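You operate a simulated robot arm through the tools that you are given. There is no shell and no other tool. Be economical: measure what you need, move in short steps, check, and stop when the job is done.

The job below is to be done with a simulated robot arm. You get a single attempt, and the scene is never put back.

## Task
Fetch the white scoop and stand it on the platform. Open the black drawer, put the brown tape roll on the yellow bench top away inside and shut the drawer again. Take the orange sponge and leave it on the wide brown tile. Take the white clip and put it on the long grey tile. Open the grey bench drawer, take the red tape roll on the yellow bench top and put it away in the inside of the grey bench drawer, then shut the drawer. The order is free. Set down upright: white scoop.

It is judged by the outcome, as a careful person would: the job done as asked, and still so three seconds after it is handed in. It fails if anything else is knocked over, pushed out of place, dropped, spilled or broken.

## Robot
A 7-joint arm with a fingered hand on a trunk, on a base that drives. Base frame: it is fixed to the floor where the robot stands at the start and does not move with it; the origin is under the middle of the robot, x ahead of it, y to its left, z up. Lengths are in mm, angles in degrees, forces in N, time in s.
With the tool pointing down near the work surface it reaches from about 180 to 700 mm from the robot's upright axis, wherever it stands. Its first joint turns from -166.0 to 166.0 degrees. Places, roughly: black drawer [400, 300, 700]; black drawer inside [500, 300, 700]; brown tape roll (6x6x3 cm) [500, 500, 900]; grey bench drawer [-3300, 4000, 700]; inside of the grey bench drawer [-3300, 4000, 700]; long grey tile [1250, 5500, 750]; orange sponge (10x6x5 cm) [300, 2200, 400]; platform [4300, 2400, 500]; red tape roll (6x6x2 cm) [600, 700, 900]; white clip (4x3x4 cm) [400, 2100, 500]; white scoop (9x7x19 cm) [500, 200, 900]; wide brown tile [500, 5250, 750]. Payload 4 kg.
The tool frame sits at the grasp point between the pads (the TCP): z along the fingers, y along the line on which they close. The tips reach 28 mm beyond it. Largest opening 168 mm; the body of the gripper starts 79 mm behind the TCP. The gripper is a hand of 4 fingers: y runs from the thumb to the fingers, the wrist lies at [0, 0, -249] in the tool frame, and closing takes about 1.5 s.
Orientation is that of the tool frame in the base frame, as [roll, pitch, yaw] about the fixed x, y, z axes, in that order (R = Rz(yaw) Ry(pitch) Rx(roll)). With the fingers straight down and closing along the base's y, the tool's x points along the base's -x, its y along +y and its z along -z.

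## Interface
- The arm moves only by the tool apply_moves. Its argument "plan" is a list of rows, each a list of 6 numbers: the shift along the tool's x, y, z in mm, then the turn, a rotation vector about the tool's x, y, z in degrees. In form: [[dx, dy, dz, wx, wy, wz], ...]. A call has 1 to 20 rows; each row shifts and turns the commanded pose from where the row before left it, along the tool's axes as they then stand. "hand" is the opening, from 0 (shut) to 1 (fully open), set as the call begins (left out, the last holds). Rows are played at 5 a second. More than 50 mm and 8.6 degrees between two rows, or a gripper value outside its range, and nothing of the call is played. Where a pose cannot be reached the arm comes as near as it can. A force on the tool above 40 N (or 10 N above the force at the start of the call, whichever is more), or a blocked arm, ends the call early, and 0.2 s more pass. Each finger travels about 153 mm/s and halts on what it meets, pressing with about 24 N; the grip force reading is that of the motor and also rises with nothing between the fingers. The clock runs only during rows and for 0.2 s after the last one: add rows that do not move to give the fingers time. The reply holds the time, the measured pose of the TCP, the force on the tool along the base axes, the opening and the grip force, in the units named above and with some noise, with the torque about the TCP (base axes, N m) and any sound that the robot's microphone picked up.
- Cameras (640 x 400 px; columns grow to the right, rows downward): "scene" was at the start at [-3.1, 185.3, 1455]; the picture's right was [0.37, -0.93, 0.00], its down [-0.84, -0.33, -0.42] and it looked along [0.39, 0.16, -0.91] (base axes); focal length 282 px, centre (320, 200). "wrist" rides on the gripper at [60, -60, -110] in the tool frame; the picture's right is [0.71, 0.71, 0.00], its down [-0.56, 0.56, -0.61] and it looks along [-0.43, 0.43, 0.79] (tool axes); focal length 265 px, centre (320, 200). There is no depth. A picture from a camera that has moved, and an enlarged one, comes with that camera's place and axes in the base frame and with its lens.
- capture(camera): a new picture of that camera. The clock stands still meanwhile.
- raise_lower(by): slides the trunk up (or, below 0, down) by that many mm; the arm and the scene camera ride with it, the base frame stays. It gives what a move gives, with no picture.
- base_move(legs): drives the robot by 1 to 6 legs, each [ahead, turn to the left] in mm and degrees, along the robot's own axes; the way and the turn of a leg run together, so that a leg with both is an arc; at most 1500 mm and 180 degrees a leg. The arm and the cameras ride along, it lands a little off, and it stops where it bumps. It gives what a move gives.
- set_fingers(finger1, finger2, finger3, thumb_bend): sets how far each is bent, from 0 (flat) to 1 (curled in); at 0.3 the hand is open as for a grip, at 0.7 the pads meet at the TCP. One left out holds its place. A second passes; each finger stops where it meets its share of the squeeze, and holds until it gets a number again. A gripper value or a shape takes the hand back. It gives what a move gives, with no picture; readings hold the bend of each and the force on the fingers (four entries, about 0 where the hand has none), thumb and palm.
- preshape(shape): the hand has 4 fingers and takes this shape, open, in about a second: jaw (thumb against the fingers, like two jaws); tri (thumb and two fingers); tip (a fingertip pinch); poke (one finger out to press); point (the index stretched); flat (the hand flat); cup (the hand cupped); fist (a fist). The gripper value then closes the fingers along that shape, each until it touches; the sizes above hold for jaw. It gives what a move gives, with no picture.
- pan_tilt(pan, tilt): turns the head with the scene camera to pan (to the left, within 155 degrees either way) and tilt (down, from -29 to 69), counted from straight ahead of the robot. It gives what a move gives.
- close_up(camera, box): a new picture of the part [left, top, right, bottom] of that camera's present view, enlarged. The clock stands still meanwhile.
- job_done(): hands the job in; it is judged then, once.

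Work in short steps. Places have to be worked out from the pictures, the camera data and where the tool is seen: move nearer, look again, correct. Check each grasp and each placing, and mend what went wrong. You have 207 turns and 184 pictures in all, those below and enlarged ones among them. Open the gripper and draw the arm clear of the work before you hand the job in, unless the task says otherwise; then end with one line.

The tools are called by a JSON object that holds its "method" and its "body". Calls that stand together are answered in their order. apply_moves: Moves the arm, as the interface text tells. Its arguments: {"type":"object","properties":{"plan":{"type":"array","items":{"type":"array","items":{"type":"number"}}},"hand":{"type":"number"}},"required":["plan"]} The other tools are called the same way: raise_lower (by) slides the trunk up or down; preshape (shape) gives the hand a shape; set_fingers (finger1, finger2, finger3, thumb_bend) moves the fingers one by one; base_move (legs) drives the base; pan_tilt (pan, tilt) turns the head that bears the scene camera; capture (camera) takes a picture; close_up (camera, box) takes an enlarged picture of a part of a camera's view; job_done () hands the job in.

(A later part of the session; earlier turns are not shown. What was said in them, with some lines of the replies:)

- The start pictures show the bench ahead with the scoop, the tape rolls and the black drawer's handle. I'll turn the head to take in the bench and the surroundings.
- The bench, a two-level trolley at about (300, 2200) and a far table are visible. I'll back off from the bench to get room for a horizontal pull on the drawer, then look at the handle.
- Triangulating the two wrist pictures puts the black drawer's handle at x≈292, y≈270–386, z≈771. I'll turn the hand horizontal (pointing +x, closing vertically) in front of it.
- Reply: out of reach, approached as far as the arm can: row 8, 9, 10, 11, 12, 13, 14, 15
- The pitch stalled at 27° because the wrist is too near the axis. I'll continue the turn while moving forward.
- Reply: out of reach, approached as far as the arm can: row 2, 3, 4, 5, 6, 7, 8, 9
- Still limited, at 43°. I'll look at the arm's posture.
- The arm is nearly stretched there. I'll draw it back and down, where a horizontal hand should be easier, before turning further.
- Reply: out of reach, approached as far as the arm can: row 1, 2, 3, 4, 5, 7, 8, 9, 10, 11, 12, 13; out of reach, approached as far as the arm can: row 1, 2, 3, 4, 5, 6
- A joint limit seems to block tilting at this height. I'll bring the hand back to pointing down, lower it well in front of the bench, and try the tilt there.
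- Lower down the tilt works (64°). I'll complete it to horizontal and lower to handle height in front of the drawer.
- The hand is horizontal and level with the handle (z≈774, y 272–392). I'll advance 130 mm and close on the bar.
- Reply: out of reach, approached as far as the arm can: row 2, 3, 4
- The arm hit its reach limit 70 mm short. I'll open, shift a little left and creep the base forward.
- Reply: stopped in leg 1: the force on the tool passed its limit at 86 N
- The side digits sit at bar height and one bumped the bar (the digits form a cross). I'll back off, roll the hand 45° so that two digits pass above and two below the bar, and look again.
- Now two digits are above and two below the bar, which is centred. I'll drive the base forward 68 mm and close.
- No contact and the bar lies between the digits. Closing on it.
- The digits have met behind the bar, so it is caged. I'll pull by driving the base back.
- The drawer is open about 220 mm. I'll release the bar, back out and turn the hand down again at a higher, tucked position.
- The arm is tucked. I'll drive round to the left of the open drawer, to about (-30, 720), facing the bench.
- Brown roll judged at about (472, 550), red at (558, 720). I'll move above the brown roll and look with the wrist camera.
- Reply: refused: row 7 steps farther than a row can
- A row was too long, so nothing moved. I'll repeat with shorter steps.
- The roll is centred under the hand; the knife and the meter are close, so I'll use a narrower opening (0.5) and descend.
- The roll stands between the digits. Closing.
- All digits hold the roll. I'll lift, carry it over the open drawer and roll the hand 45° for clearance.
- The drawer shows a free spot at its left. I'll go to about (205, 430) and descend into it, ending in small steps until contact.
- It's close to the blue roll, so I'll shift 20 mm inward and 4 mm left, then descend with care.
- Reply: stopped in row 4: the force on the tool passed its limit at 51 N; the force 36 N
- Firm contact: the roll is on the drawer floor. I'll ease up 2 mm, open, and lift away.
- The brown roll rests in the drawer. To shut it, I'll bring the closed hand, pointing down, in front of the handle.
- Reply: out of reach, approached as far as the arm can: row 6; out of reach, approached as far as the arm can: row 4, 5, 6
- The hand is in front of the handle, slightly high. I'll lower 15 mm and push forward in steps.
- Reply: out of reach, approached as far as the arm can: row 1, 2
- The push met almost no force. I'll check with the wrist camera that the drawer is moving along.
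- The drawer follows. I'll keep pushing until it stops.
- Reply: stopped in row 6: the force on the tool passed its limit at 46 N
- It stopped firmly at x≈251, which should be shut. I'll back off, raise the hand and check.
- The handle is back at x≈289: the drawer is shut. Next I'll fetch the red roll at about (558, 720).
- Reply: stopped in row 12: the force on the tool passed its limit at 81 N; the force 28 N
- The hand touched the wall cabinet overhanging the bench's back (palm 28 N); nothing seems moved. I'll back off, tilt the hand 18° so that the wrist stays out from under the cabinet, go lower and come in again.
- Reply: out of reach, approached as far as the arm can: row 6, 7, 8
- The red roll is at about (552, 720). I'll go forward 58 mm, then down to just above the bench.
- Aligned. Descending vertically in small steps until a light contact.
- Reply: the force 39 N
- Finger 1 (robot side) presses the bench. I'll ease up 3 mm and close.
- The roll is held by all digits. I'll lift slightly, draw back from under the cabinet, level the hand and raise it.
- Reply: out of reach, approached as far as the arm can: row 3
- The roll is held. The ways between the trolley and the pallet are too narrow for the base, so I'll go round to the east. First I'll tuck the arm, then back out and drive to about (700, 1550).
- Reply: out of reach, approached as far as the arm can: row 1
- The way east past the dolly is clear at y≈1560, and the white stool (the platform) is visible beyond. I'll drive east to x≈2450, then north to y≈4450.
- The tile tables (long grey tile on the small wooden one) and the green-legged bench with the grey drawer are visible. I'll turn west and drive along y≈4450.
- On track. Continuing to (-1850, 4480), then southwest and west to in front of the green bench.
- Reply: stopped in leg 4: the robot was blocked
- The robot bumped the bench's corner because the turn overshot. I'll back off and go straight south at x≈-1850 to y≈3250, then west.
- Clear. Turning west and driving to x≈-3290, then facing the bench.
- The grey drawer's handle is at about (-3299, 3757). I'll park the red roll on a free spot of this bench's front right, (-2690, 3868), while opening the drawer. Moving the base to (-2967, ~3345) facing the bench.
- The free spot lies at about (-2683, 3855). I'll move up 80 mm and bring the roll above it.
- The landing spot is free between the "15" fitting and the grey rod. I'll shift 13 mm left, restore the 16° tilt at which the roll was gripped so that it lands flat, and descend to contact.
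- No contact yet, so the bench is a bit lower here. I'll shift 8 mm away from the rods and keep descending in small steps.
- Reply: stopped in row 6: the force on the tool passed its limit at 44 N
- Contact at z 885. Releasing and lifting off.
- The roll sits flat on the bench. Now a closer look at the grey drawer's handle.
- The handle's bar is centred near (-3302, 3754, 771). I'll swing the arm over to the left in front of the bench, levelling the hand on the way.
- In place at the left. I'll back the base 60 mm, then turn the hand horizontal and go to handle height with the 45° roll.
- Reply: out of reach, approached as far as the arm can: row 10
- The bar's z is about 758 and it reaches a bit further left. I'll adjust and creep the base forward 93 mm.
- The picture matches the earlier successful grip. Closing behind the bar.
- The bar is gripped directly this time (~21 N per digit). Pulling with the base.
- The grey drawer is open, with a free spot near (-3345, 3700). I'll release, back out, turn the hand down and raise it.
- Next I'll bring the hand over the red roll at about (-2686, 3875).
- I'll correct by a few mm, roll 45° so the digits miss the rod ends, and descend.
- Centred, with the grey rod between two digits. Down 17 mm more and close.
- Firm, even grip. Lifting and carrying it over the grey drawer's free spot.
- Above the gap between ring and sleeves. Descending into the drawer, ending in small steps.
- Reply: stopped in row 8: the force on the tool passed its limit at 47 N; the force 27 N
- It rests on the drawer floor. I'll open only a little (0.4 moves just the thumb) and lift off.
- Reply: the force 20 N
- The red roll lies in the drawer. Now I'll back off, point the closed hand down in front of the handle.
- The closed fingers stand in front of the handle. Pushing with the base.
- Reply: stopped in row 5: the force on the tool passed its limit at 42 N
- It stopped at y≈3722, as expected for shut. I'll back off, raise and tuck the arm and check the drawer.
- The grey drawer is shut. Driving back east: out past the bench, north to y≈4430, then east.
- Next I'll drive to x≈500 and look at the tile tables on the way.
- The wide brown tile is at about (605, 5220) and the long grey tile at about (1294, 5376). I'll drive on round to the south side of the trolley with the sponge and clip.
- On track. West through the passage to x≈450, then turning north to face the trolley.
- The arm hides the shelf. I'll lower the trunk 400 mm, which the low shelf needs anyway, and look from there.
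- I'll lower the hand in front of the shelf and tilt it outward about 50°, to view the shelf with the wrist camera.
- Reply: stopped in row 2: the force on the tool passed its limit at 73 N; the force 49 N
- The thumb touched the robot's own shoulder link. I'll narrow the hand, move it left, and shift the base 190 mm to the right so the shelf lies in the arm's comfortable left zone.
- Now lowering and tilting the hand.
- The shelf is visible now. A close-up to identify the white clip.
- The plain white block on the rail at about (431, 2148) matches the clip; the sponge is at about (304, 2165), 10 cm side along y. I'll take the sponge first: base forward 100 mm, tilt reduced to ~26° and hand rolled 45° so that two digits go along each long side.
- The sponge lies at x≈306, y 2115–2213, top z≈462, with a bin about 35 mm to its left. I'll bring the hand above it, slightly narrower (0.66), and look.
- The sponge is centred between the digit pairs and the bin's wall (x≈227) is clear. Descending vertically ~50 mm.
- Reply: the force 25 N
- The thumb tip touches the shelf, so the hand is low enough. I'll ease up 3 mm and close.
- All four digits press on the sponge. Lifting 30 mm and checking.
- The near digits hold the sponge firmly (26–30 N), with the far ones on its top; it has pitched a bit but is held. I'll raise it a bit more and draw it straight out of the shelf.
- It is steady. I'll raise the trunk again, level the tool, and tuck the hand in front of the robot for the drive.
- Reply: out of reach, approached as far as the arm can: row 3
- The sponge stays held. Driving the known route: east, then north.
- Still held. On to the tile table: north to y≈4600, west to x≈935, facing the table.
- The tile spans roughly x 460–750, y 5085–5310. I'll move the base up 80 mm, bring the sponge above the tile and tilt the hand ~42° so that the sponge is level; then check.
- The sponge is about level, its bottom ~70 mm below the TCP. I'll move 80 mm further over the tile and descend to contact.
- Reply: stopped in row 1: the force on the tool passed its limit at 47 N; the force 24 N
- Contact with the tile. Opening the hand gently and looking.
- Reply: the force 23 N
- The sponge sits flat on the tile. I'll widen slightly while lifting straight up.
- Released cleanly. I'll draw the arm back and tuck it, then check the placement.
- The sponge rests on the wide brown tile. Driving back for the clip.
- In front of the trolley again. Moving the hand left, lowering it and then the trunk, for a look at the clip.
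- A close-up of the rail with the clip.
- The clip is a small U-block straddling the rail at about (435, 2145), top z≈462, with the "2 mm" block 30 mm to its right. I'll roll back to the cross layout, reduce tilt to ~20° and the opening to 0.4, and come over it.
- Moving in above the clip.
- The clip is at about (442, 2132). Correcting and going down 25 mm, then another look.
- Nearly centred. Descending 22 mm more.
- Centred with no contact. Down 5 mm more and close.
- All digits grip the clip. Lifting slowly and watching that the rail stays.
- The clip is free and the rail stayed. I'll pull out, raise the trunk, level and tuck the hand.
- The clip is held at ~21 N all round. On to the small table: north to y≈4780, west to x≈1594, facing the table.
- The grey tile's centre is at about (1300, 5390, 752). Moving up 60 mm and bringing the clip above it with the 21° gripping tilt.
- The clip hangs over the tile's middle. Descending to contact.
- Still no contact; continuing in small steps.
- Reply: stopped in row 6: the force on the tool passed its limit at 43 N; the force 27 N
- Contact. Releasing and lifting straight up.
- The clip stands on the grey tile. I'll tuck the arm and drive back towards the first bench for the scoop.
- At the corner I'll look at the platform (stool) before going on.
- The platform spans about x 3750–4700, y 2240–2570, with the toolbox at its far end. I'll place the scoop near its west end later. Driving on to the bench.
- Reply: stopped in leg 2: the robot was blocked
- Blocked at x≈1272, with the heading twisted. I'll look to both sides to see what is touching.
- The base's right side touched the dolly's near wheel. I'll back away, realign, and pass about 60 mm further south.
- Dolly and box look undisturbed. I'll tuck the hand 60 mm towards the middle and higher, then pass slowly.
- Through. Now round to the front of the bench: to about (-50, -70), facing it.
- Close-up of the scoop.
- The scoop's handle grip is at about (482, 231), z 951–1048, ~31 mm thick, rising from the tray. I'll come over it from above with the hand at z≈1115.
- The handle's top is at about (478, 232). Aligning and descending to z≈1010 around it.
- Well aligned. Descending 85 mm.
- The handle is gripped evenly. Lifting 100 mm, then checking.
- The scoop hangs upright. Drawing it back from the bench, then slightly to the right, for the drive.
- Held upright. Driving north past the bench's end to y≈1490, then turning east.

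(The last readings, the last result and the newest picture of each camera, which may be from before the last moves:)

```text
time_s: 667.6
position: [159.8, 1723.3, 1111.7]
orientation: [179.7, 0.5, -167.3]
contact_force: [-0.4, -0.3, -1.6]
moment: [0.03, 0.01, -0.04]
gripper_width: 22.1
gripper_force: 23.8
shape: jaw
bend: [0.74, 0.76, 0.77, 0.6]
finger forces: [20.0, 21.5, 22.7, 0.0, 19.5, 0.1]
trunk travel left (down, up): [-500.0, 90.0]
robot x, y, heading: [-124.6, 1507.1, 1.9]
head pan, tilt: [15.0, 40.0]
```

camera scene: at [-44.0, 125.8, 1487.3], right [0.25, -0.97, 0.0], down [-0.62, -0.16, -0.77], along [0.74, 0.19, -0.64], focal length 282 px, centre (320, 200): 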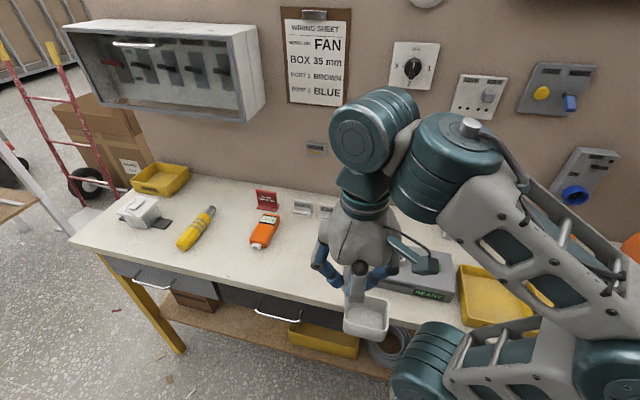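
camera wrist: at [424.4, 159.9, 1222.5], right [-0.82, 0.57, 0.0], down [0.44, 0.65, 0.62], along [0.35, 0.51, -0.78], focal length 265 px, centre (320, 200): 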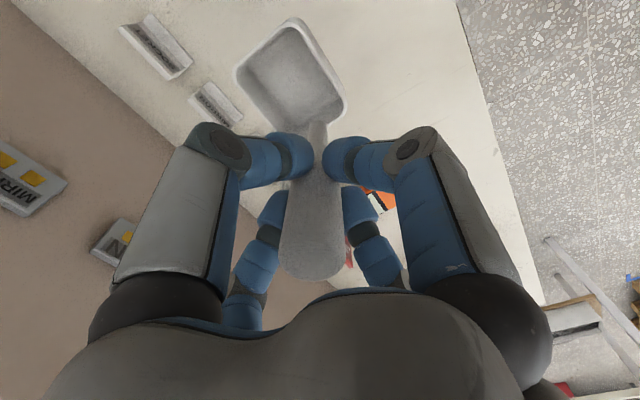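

Small heading correction, then east through the passage.

{"method": "base_move", "body": {"legs": [[0, -2.9], [1500, 0], [950, 0]]}}

```text
time_s: 680.1
position: [2651.4, 1670.6, 1110.4]
orientation: [179.7, 0.5, -170.0]
contact_force: [-0.3, 0.8, -1.5]
moment: [0.04, -0.01, -0.05]
gripper_width: 22.1
gripper_force: 24.2
shape: jaw
bend: [0.74, 0.76, 0.77, 0.6]
finger forces: [20.0, 21.5, 22.6, 0.0, 19.6, 0.0]
trunk travel left (down, up): [-500.0, 90.0]
robot x, y, heading: [2353.1, 1470.2, -0.7]
head pan, tilt: [15.0, 40.0]
```

Through. Now northeast to about (2950, 2100), then facing the platform's west end.

{"method": "base_move", "body": {"legs": [[0, 47.2], [868, 0], [0, -46.5], [230, 0]]}}

{"method": "pan_tilt", "body": {"pan": 10, "tilt": 40}}

{"method": "capture", "body": {"camera": "scene"}}

```text
time_s: 690.3
position: [3463.5, 2300.1, 1110.7]
orientation: [179.7, 0.4, -169.3]
contact_force: [0.2, 0.4, -1.9]
moment: [0.02, 0.0, 0.01]
gripper_width: 21.9
gripper_force: 24.0
shape: jaw
bend: [0.74, 0.76, 0.77, 0.6]
finger forces: [19.8, 21.6, 22.6, 0.0, 19.3, 0.1]
trunk travel left (down, up): [-500.0, 90.0]
robot x, y, heading: [3175.6, 2100.7, 0.0]
head pan, tilt: [15.0, 40.0]
```

```text
time_s: 691.0
position: [3465.0, 2300.0, 1111.2]
orientation: [179.7, 0.4, -169.2]
contact_force: [-0.4, -0.4, -1.8]
moment: [-0.01, 0.02, 0.01]
gripper_width: 21.9
gripper_force: 24.2
shape: jaw
bend: [0.74, 0.76, 0.77, 0.6]
finger forces: [19.7, 21.6, 22.6, 0.0, 19.3, 0.0]
trunk travel left (down, up): [-500.0, 90.0]
robot x, y, heading: [3173.0, 2100.0, 0.1]
head pan, tilt: [10.0, 40.0]
```

```text
47 pictures are left
camera scene: at [3196.8, 2274.7, 1487.2], right [0.18, -0.98, 0.0], down [-0.63, -0.11, -0.77], along [0.75, 0.13, -0.64], focal length 282 px, centre (320, 200)
```

scene: 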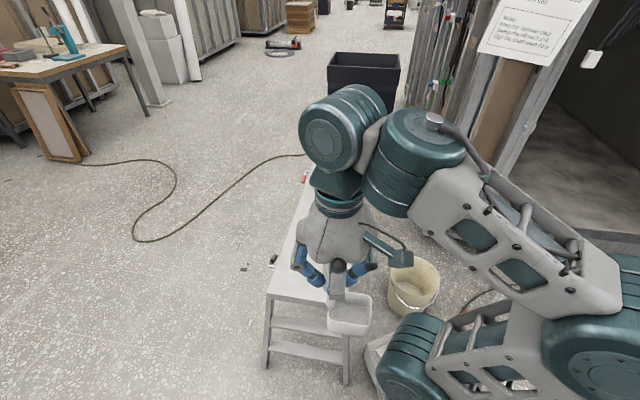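

The platform's top is at z≈485, near-left corner about (3765, 2578). I'll advance 165 mm, extend the scoop over (3900, 2430), and lower the trunk 400 mm.

{"method": "base_move", "body": {"legs": [[165, 0]]}}

{"method": "apply_moves", "body": {"plan": [[-41.4, 11, 0, 0, 0, 0], [-41.4, 11, 0, 0, 0, 0], [-41.4, 11, 0, 0, 0, 0], [-41.4, 11, 0, 0, 0, 0], [-41.4, 11, 0, 0, 0, 0], [-41.4, 11, 0, 0, 0, 0], [-41.4, 11, 0, 0, 0, 0]]}}

{"method": "capture", "body": {"camera": "scene"}}

{"method": "capture", "body": {"camera": "wrist"}}

```text
time_s: 692.4
position: [3626.3, 2300.9, 1109.9]
orientation: [179.7, 0.4, -169.1]
contact_force: [0.6, 0.2, -0.4]
moment: [0.04, 0.01, 0.06]
gripper_width: 21.8
gripper_force: 23.9
shape: jaw
bend: [0.74, 0.76, 0.77, 0.6]
finger forces: [19.7, 21.6, 22.6, 0.1, 19.3, 0.0]
trunk travel left (down, up): [-500.0, 90.0]
robot x, y, heading: [3336.8, 2097.3, 0.2]
head pan, tilt: [10.0, 40.0]
```

```text
time_s: 694.0
position: [3891.9, 2428.7, 1109.8]
orientation: [179.9, 0.4, -169.0]
contact_force: [-1.3, -0.2, -1.1]
moment: [0.06, -0.04, 0.0]
gripper_width: 21.9
gripper_force: 24.0
shape: jaw
bend: [0.74, 0.76, 0.77, 0.61]
finger forces: [19.8, 21.7, 23.5, 0.0, 19.1, 0.1]
out of reach, approached as far as the arm can: row 7
trunk travel left (down, up): [-500.0, 90.0]
robot x, y, heading: [3335.5, 2097.5, 0.3]
head pan, tilt: [10.0, 40.0]
```

```text
46 pictures are left
camera scene: at [3359.3, 2276.3, 1487.0], right [0.18, -0.98, 0.0], down [-0.63, -0.11, -0.77], along [0.75, 0.13, -0.64], focal length 282 px, centre (320, 200)
```

scene: 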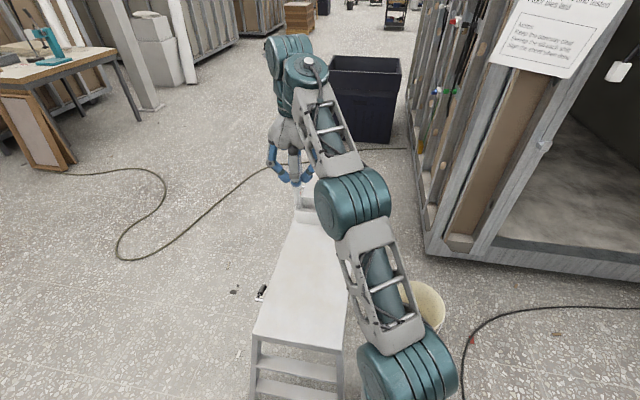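

```text
45 pictures are left
camera wrist: at [3843.7, 2358.4, 1219.3], right [-0.83, 0.56, 0.0], down [0.44, 0.65, 0.62], along [0.35, 0.51, -0.78], focal length 265 px, centre (320, 200)
```

wrist: 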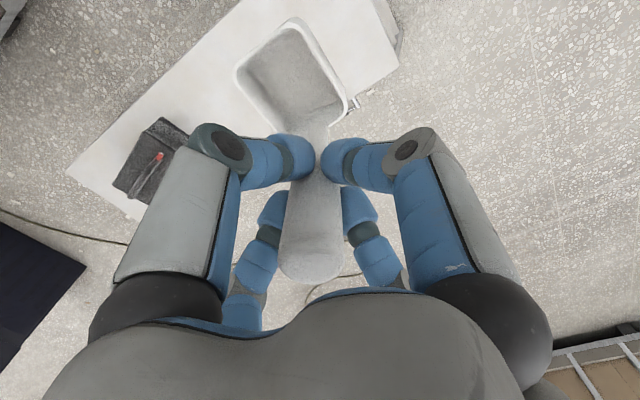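

The scoop is over the platform, well within its edges. Lowering the trunk 400 mm.

{"method": "raise_lower", "body": {"by": -400}}

{"method": "apply_moves", "body": {"plan": [[0, 0, 30, 0, 0, 0], [0, 0, 20, 0, 0, 0]]}}

{"method": "capture", "body": {"camera": "wrist"}}

{"method": "capture", "body": {"camera": "scene"}}

```text
time_s: 697.8
position: [3893.9, 2427.6, 710.7]
orientation: [179.7, 0.5, -169.3]
contact_force: [0.1, -0.4, -1.5]
moment: [0.01, 0.0, 0.04]
gripper_width: 21.9
gripper_force: 24.0
shape: jaw
bend: [0.74, 0.76, 0.77, 0.61]
finger forces: [19.8, 21.6, 23.5, 0.1, 19.2, 0.0]
trunk travel left (down, up): [-100.0, 490.0]
robot x, y, heading: [3334.3, 2092.8, -0.2]
head pan, tilt: [10.0, 40.0]
```

```text
time_s: 698.4
position: [3893.3, 2425.3, 660.4]
orientation: [179.8, 0.5, -169.3]
contact_force: [0.0, -0.2, -0.9]
moment: [0.03, 0.0, 0.01]
gripper_width: 21.9
gripper_force: 24.2
shape: jaw
bend: [0.74, 0.76, 0.77, 0.61]
finger forces: [19.6, 21.6, 23.8, 0.1, 19.3, 0.0]
trunk travel left (down, up): [-100.0, 490.0]
robot x, y, heading: [3339.3, 2098.0, 0.1]
head pan, tilt: [10.0, 40.0]
```

```text
44 pictures are left
camera wrist: at [3843.6, 2355.9, 769.4], right [-0.83, 0.56, 0.0], down [0.44, 0.65, 0.62], along [0.35, 0.51, -0.78], focal length 265 px, centre (320, 200)
```

wrist: 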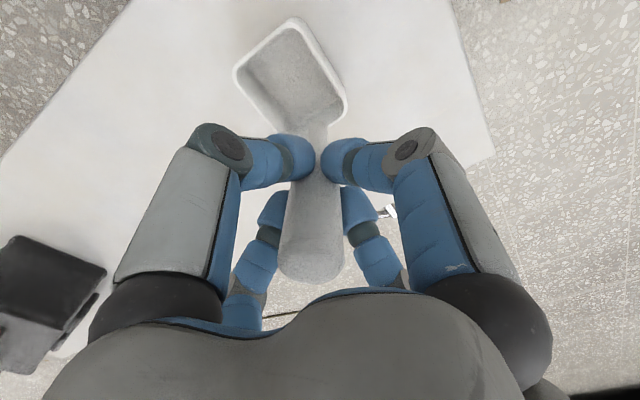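

```text
43 pictures are left
camera scene: at [3359.5, 2275.0, 1087.2], right [0.18, -0.98, 0.0], down [-0.63, -0.11, -0.77], along [0.75, 0.13, -0.64], focal length 282 px, centre (320, 200)
```

scene: 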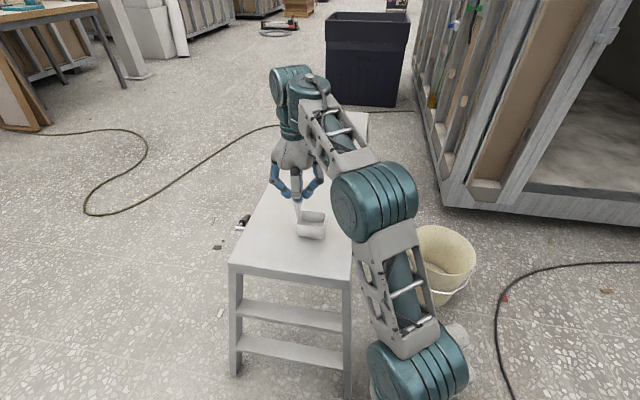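

Just above the platform. Descending in small steps to contact.

{"method": "apply_moves", "body": {"plan": [[0, 0, 6, 0, 0, 0], [0, 0, 4, 0, 0, 0], [0, 0, 3, 0, 0, 0], [0, 0, 3, 0, 0, 0], [0, 0, 3, 0, 0, 0], [0, 0, 3, 0, 0, 0], [0, 0, 3, 0, 0, 0], [0, 0, 3, 0, 0, 0], [0, 0, 3, 0, 0, 0], [0, 0, 3, 0, 0, 0], [0, 0, 3, 0, 0, 0], [0, 0, 3, 0, 0, 0], [0, 0, 3, 0, 0, 0]]}}

{"method": "capture", "body": {"camera": "scene"}}

```text
time_s: 699.9
position: [3892.4, 2428.9, 644.9]
orientation: [179.4, 1.3, -169.0]
contact_force: [-6.3, -0.9, 24.4]
moment: [-0.05, -0.05, 0.0]
gripper_width: 22.8
gripper_force: 23.9
shape: jaw
bend: [0.74, 0.76, 0.78, 0.61]
finger forces: [25.8, 27.1, 27.4, 0.1, 26.2, 0.1]
trunk travel left (down, up): [-100.0, 490.0]
robot x, y, heading: [3338.3, 2095.8, 0.3]
head pan, tilt: [10.0, 40.0]
stopped in row 7: the force on the tool passed its limit at 43 N (the readings are from after the stop); the commanded pose is now the measured one
```

```text
42 pictures are left
camera scene: at [3357.3, 2274.0, 1087.5], right [0.18, -0.98, 0.0], down [-0.63, -0.11, -0.77], along [0.76, 0.14, -0.64], focal length 282 px, centre (320, 200)
```

scene: 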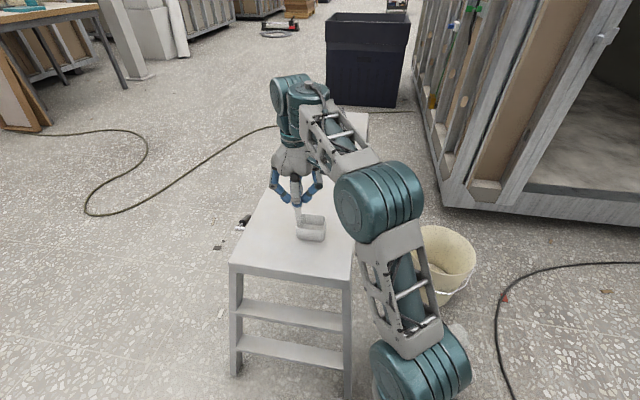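

Contact at z≈645. Relieving 1.5 mm, then opening and rising straight up.

{"method": "apply_moves", "body": {"plan": [[0, 0, -1.5, 0, 0, 0], [0, 0, 0, 0, 0, 0]]}}

{"method": "apply_moves", "body": {"plan": [[0, 0, 0, 0, 0, 0], [0, 0, 0, 0, 0, 0], [0, 0, 0, 0, 0, 0], [0, 0, 0, 0, 0, 0]], "hand": 0.5}}

{"method": "capture", "body": {"camera": "wrist"}}

```text
time_s: 700.5
position: [3892.9, 2428.3, 645.2]
orientation: [179.4, 1.1, -169.1]
contact_force: [-6.1, -1.0, 24.6]
moment: [0.0, -0.01, 0.0]
gripper_width: 22.7
gripper_force: 23.5
shape: jaw
bend: [0.74, 0.76, 0.78, 0.61]
finger forces: [26.1, 27.5, 27.3, 0.0, 26.1, 0.1]
trunk travel left (down, up): [-100.0, 490.0]
robot x, y, heading: [3339.6, 2097.6, 0.3]
head pan, tilt: [10.0, 40.0]
```

```text
time_s: 701.5
position: [3893.9, 2429.9, 643.1]
orientation: [179.5, 0.9, -169.1]
contact_force: [0.3, 0.5, -0.2]
moment: [0.03, 0.02, -0.02]
gripper_width: 83.6
gripper_force: 0.1
shape: jaw
bend: [0.34, 0.34, 0.34, 0.34]
finger forces: [0.0, 0.0, 0.1, 0.0, 0.1, 0.0]
trunk travel left (down, up): [-100.0, 490.0]
robot x, y, heading: [3334.6, 2098.8, 0.2]
head pan, tilt: [10.0, 40.0]
```

```text
41 pictures are left
camera wrist: at [3843.6, 2357.4, 751.6], right [-0.83, 0.56, 0.0], down [0.43, 0.65, 0.63], along [0.36, 0.52, -0.78], focal length 265 px, centre (320, 200)
```

wrist: 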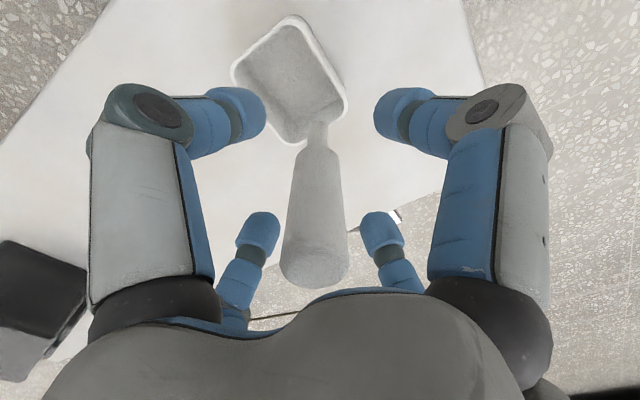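

The scoop stands on its own. I'll rise straight up 110 mm, then raise the trunk and back away.

{"method": "apply_moves", "body": {"plan": [[0, 0, -30, 0, 0, 0], [0, 0, -40, 0, 0, 0], [0, 0, -40, 0, 0, 0]]}}

{"method": "raise_lower", "body": {"by": 250}}

{"method": "base_move", "body": {"legs": [[-300, 0]]}}

{"method": "capture", "body": {"camera": "scene"}}

```text
time_s: 702.2
position: [3885.1, 2425.0, 721.8]
orientation: [179.5, 0.9, -169.1]
contact_force: [-0.5, 0.3, -0.1]
moment: [0.01, 0.0, 0.01]
gripper_width: 83.7
gripper_force: 0.1
shape: jaw
bend: [0.34, 0.34, 0.34, 0.34]
finger forces: [0.0, 0.0, 0.0, 0.1, 0.1, 0.0]
out of reach, approached as far as the arm can: row 3
trunk travel left (down, up): [-100.0, 490.0]
robot x, y, heading: [3340.3, 2104.0, -0.0]
head pan, tilt: [10.0, 40.0]
```

```text
time_s: 704.8
position: [3885.2, 2425.7, 972.2]
orientation: [179.4, 0.9, -169.1]
contact_force: [0.2, 0.4, 0.0]
moment: [0.0, 0.01, 0.01]
gripper_width: 83.7
gripper_force: 0.1
shape: jaw
bend: [0.34, 0.34, 0.34, 0.34]
finger forces: [0.1, 0.0, 0.0, 0.1, 0.0, 0.0]
trunk travel left (down, up): [-350.0, 240.0]
robot x, y, heading: [3337.5, 2097.6, 0.0]
head pan, tilt: [10.0, 40.0]
```

```text
time_s: 706.9
position: [3576.7, 2423.7, 972.0]
orientation: [179.3, 0.9, -169.2]
contact_force: [0.0, -0.4, 0.2]
moment: [0.02, 0.01, 0.0]
gripper_width: 84.0
gripper_force: 0.1
shape: jaw
bend: [0.34, 0.34, 0.34, 0.34]
finger forces: [0.0, 0.0, 0.0, 0.0, 0.1, 0.1]
trunk travel left (down, up): [-350.0, 240.0]
robot x, y, heading: [3025.3, 2098.3, 0.2]
head pan, tilt: [10.0, 40.0]
```

```text
40 pictures are left
camera scene: at [3050.9, 2274.3, 1337.2], right [0.18, -0.98, 0.0], down [-0.63, -0.11, -0.77], along [0.75, 0.13, -0.64], focal length 282 px, centre (320, 200)
```

scene: 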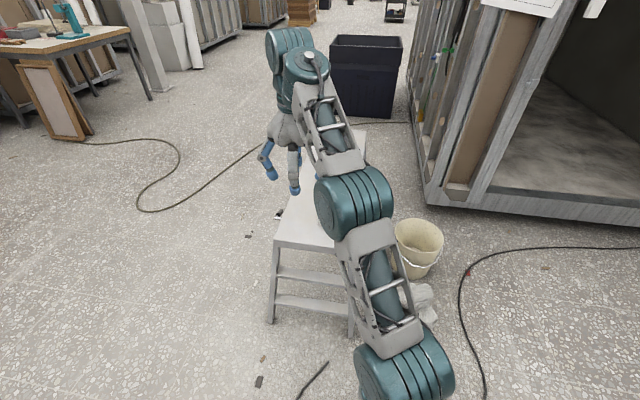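

Pulling the arm in to see the scoop.

{"method": "apply_moves", "body": {"plan": [[40, 0, 0, 0, 0, 0], [40, 0, 0, 0, 0, 0], [40, 0, 0, 0, 0, 0], [40, 0, 0, 0, 0, 0], [40, 0, 0, 0, 0, 0], [40, 0, 0, 0, 0, 0]], "hand": 1}}

{"method": "capture", "body": {"camera": "scene"}}

{"method": "capture", "body": {"camera": "wrist"}}

```text
time_s: 708.3
position: [3340.4, 2379.2, 968.3]
orientation: [179.4, 0.9, -169.2]
contact_force: [0.0, 0.5, -0.2]
moment: [0.03, -0.02, -0.01]
gripper_width: 168.0
gripper_force: 0.0
shape: jaw
bend: [0.3, 0.3, 0.3, 0.3]
finger forces: [0.1, 0.0, 0.0, 0.0, 0.0, 0.0]
trunk travel left (down, up): [-350.0, 240.0]
robot x, y, heading: [3026.6, 2096.3, -0.1]
head pan, tilt: [10.0, 40.0]
```

```text
39 pictures are left
camera scene: at [3051.0, 2274.3, 1337.2], right [0.18, -0.98, 0.0], down [-0.63, -0.11, -0.77], along [0.75, 0.13, -0.64], focal length 282 px, centre (320, 200)
```

scene: 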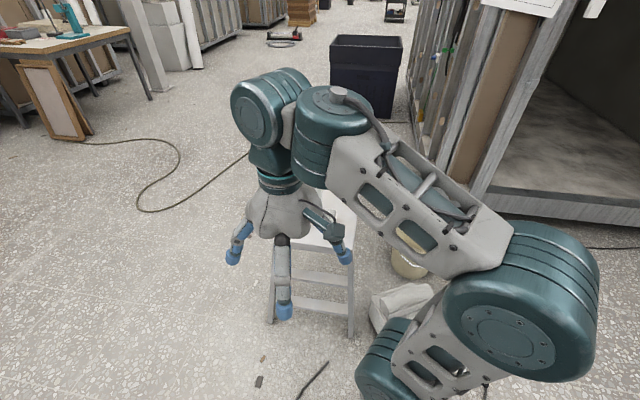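

```text
38 pictures are left
camera wrist: at [3290.0, 2308.1, 1076.5], right [-0.83, 0.56, 0.0], down [0.43, 0.64, 0.63], along [0.36, 0.52, -0.78], focal length 265 px, centre (320, 200)
```

wrist: 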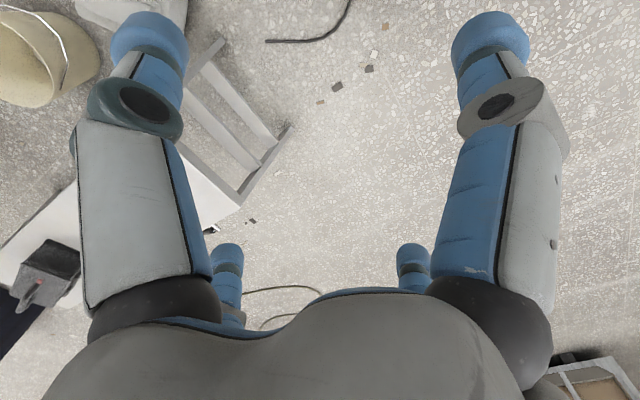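

The hand is still in front of the camera. Turning the base left and the head back for a clear view.

{"method": "base_move", "body": {"legs": [[-100, 0], [0, 70]]}}

{"method": "pan_tilt", "body": {"pan": -60, "tilt": 35}}

{"method": "capture", "body": {"camera": "scene"}}

```text
time_s: 712.5
position: [2762.3, 2486.4, 966.7]
orientation: [179.4, 0.9, -98.4]
contact_force: [0.0, -0.2, 0.2]
moment: [-0.04, 0.01, 0.0]
gripper_width: 168.0
gripper_force: 0.0
shape: jaw
bend: [0.3, 0.3, 0.3, 0.3]
finger forces: [0.1, 0.1, 0.0, 0.0, 0.1, 0.0]
trunk travel left (down, up): [-350.0, 240.0]
robot x, y, heading: [2926.4, 2094.8, 71.2]
head pan, tilt: [10.0, 40.0]
```

```text
time_s: 713.9
position: [2762.6, 2485.1, 968.8]
orientation: [179.4, 0.8, -98.4]
contact_force: [-0.4, 0.3, -0.9]
moment: [-0.01, 0.02, -0.04]
gripper_width: 168.1
gripper_force: 0.0
shape: jaw
bend: [0.3, 0.3, 0.3, 0.3]
finger forces: [0.1, 0.0, 0.1, 0.1, 0.1, 0.0]
trunk travel left (down, up): [-350.0, 240.0]
robot x, y, heading: [2926.6, 2096.9, 71.0]
head pan, tilt: [-60.0, 35.0]
```

```text
37 pictures are left
camera scene: at [2839.4, 2109.3, 1344.8], right [0.19, -0.98, 0.0], down [-0.56, -0.11, -0.82], along [0.8, 0.16, -0.57], focal length 282 px, centre (320, 200)
```

scene: 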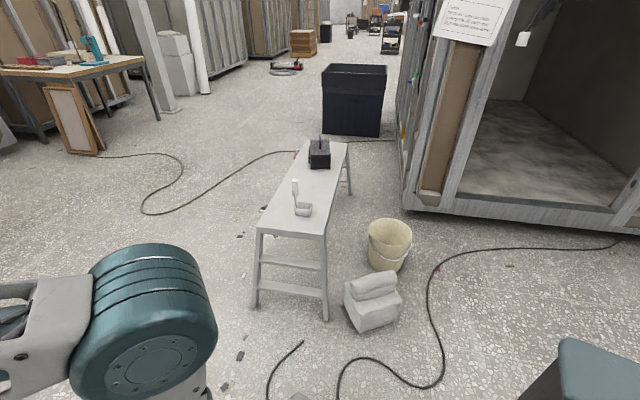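

The scoop stands upright on the platform. Both rolls are in their shut drawers, the sponge is on the wide brown tile, and the clip is on the long grey tile. The hand is open and clear, so I'm handing in.

{"method": "job_done", "body": {}}

```text
The job is handed in.
```

All five items were placed as asked and the job is handed in; two bumps happened on the way: the hand touched the wall cabinet, and the base brushed the dolly wheel and the green bench's corner. Nothing looked disturbed.
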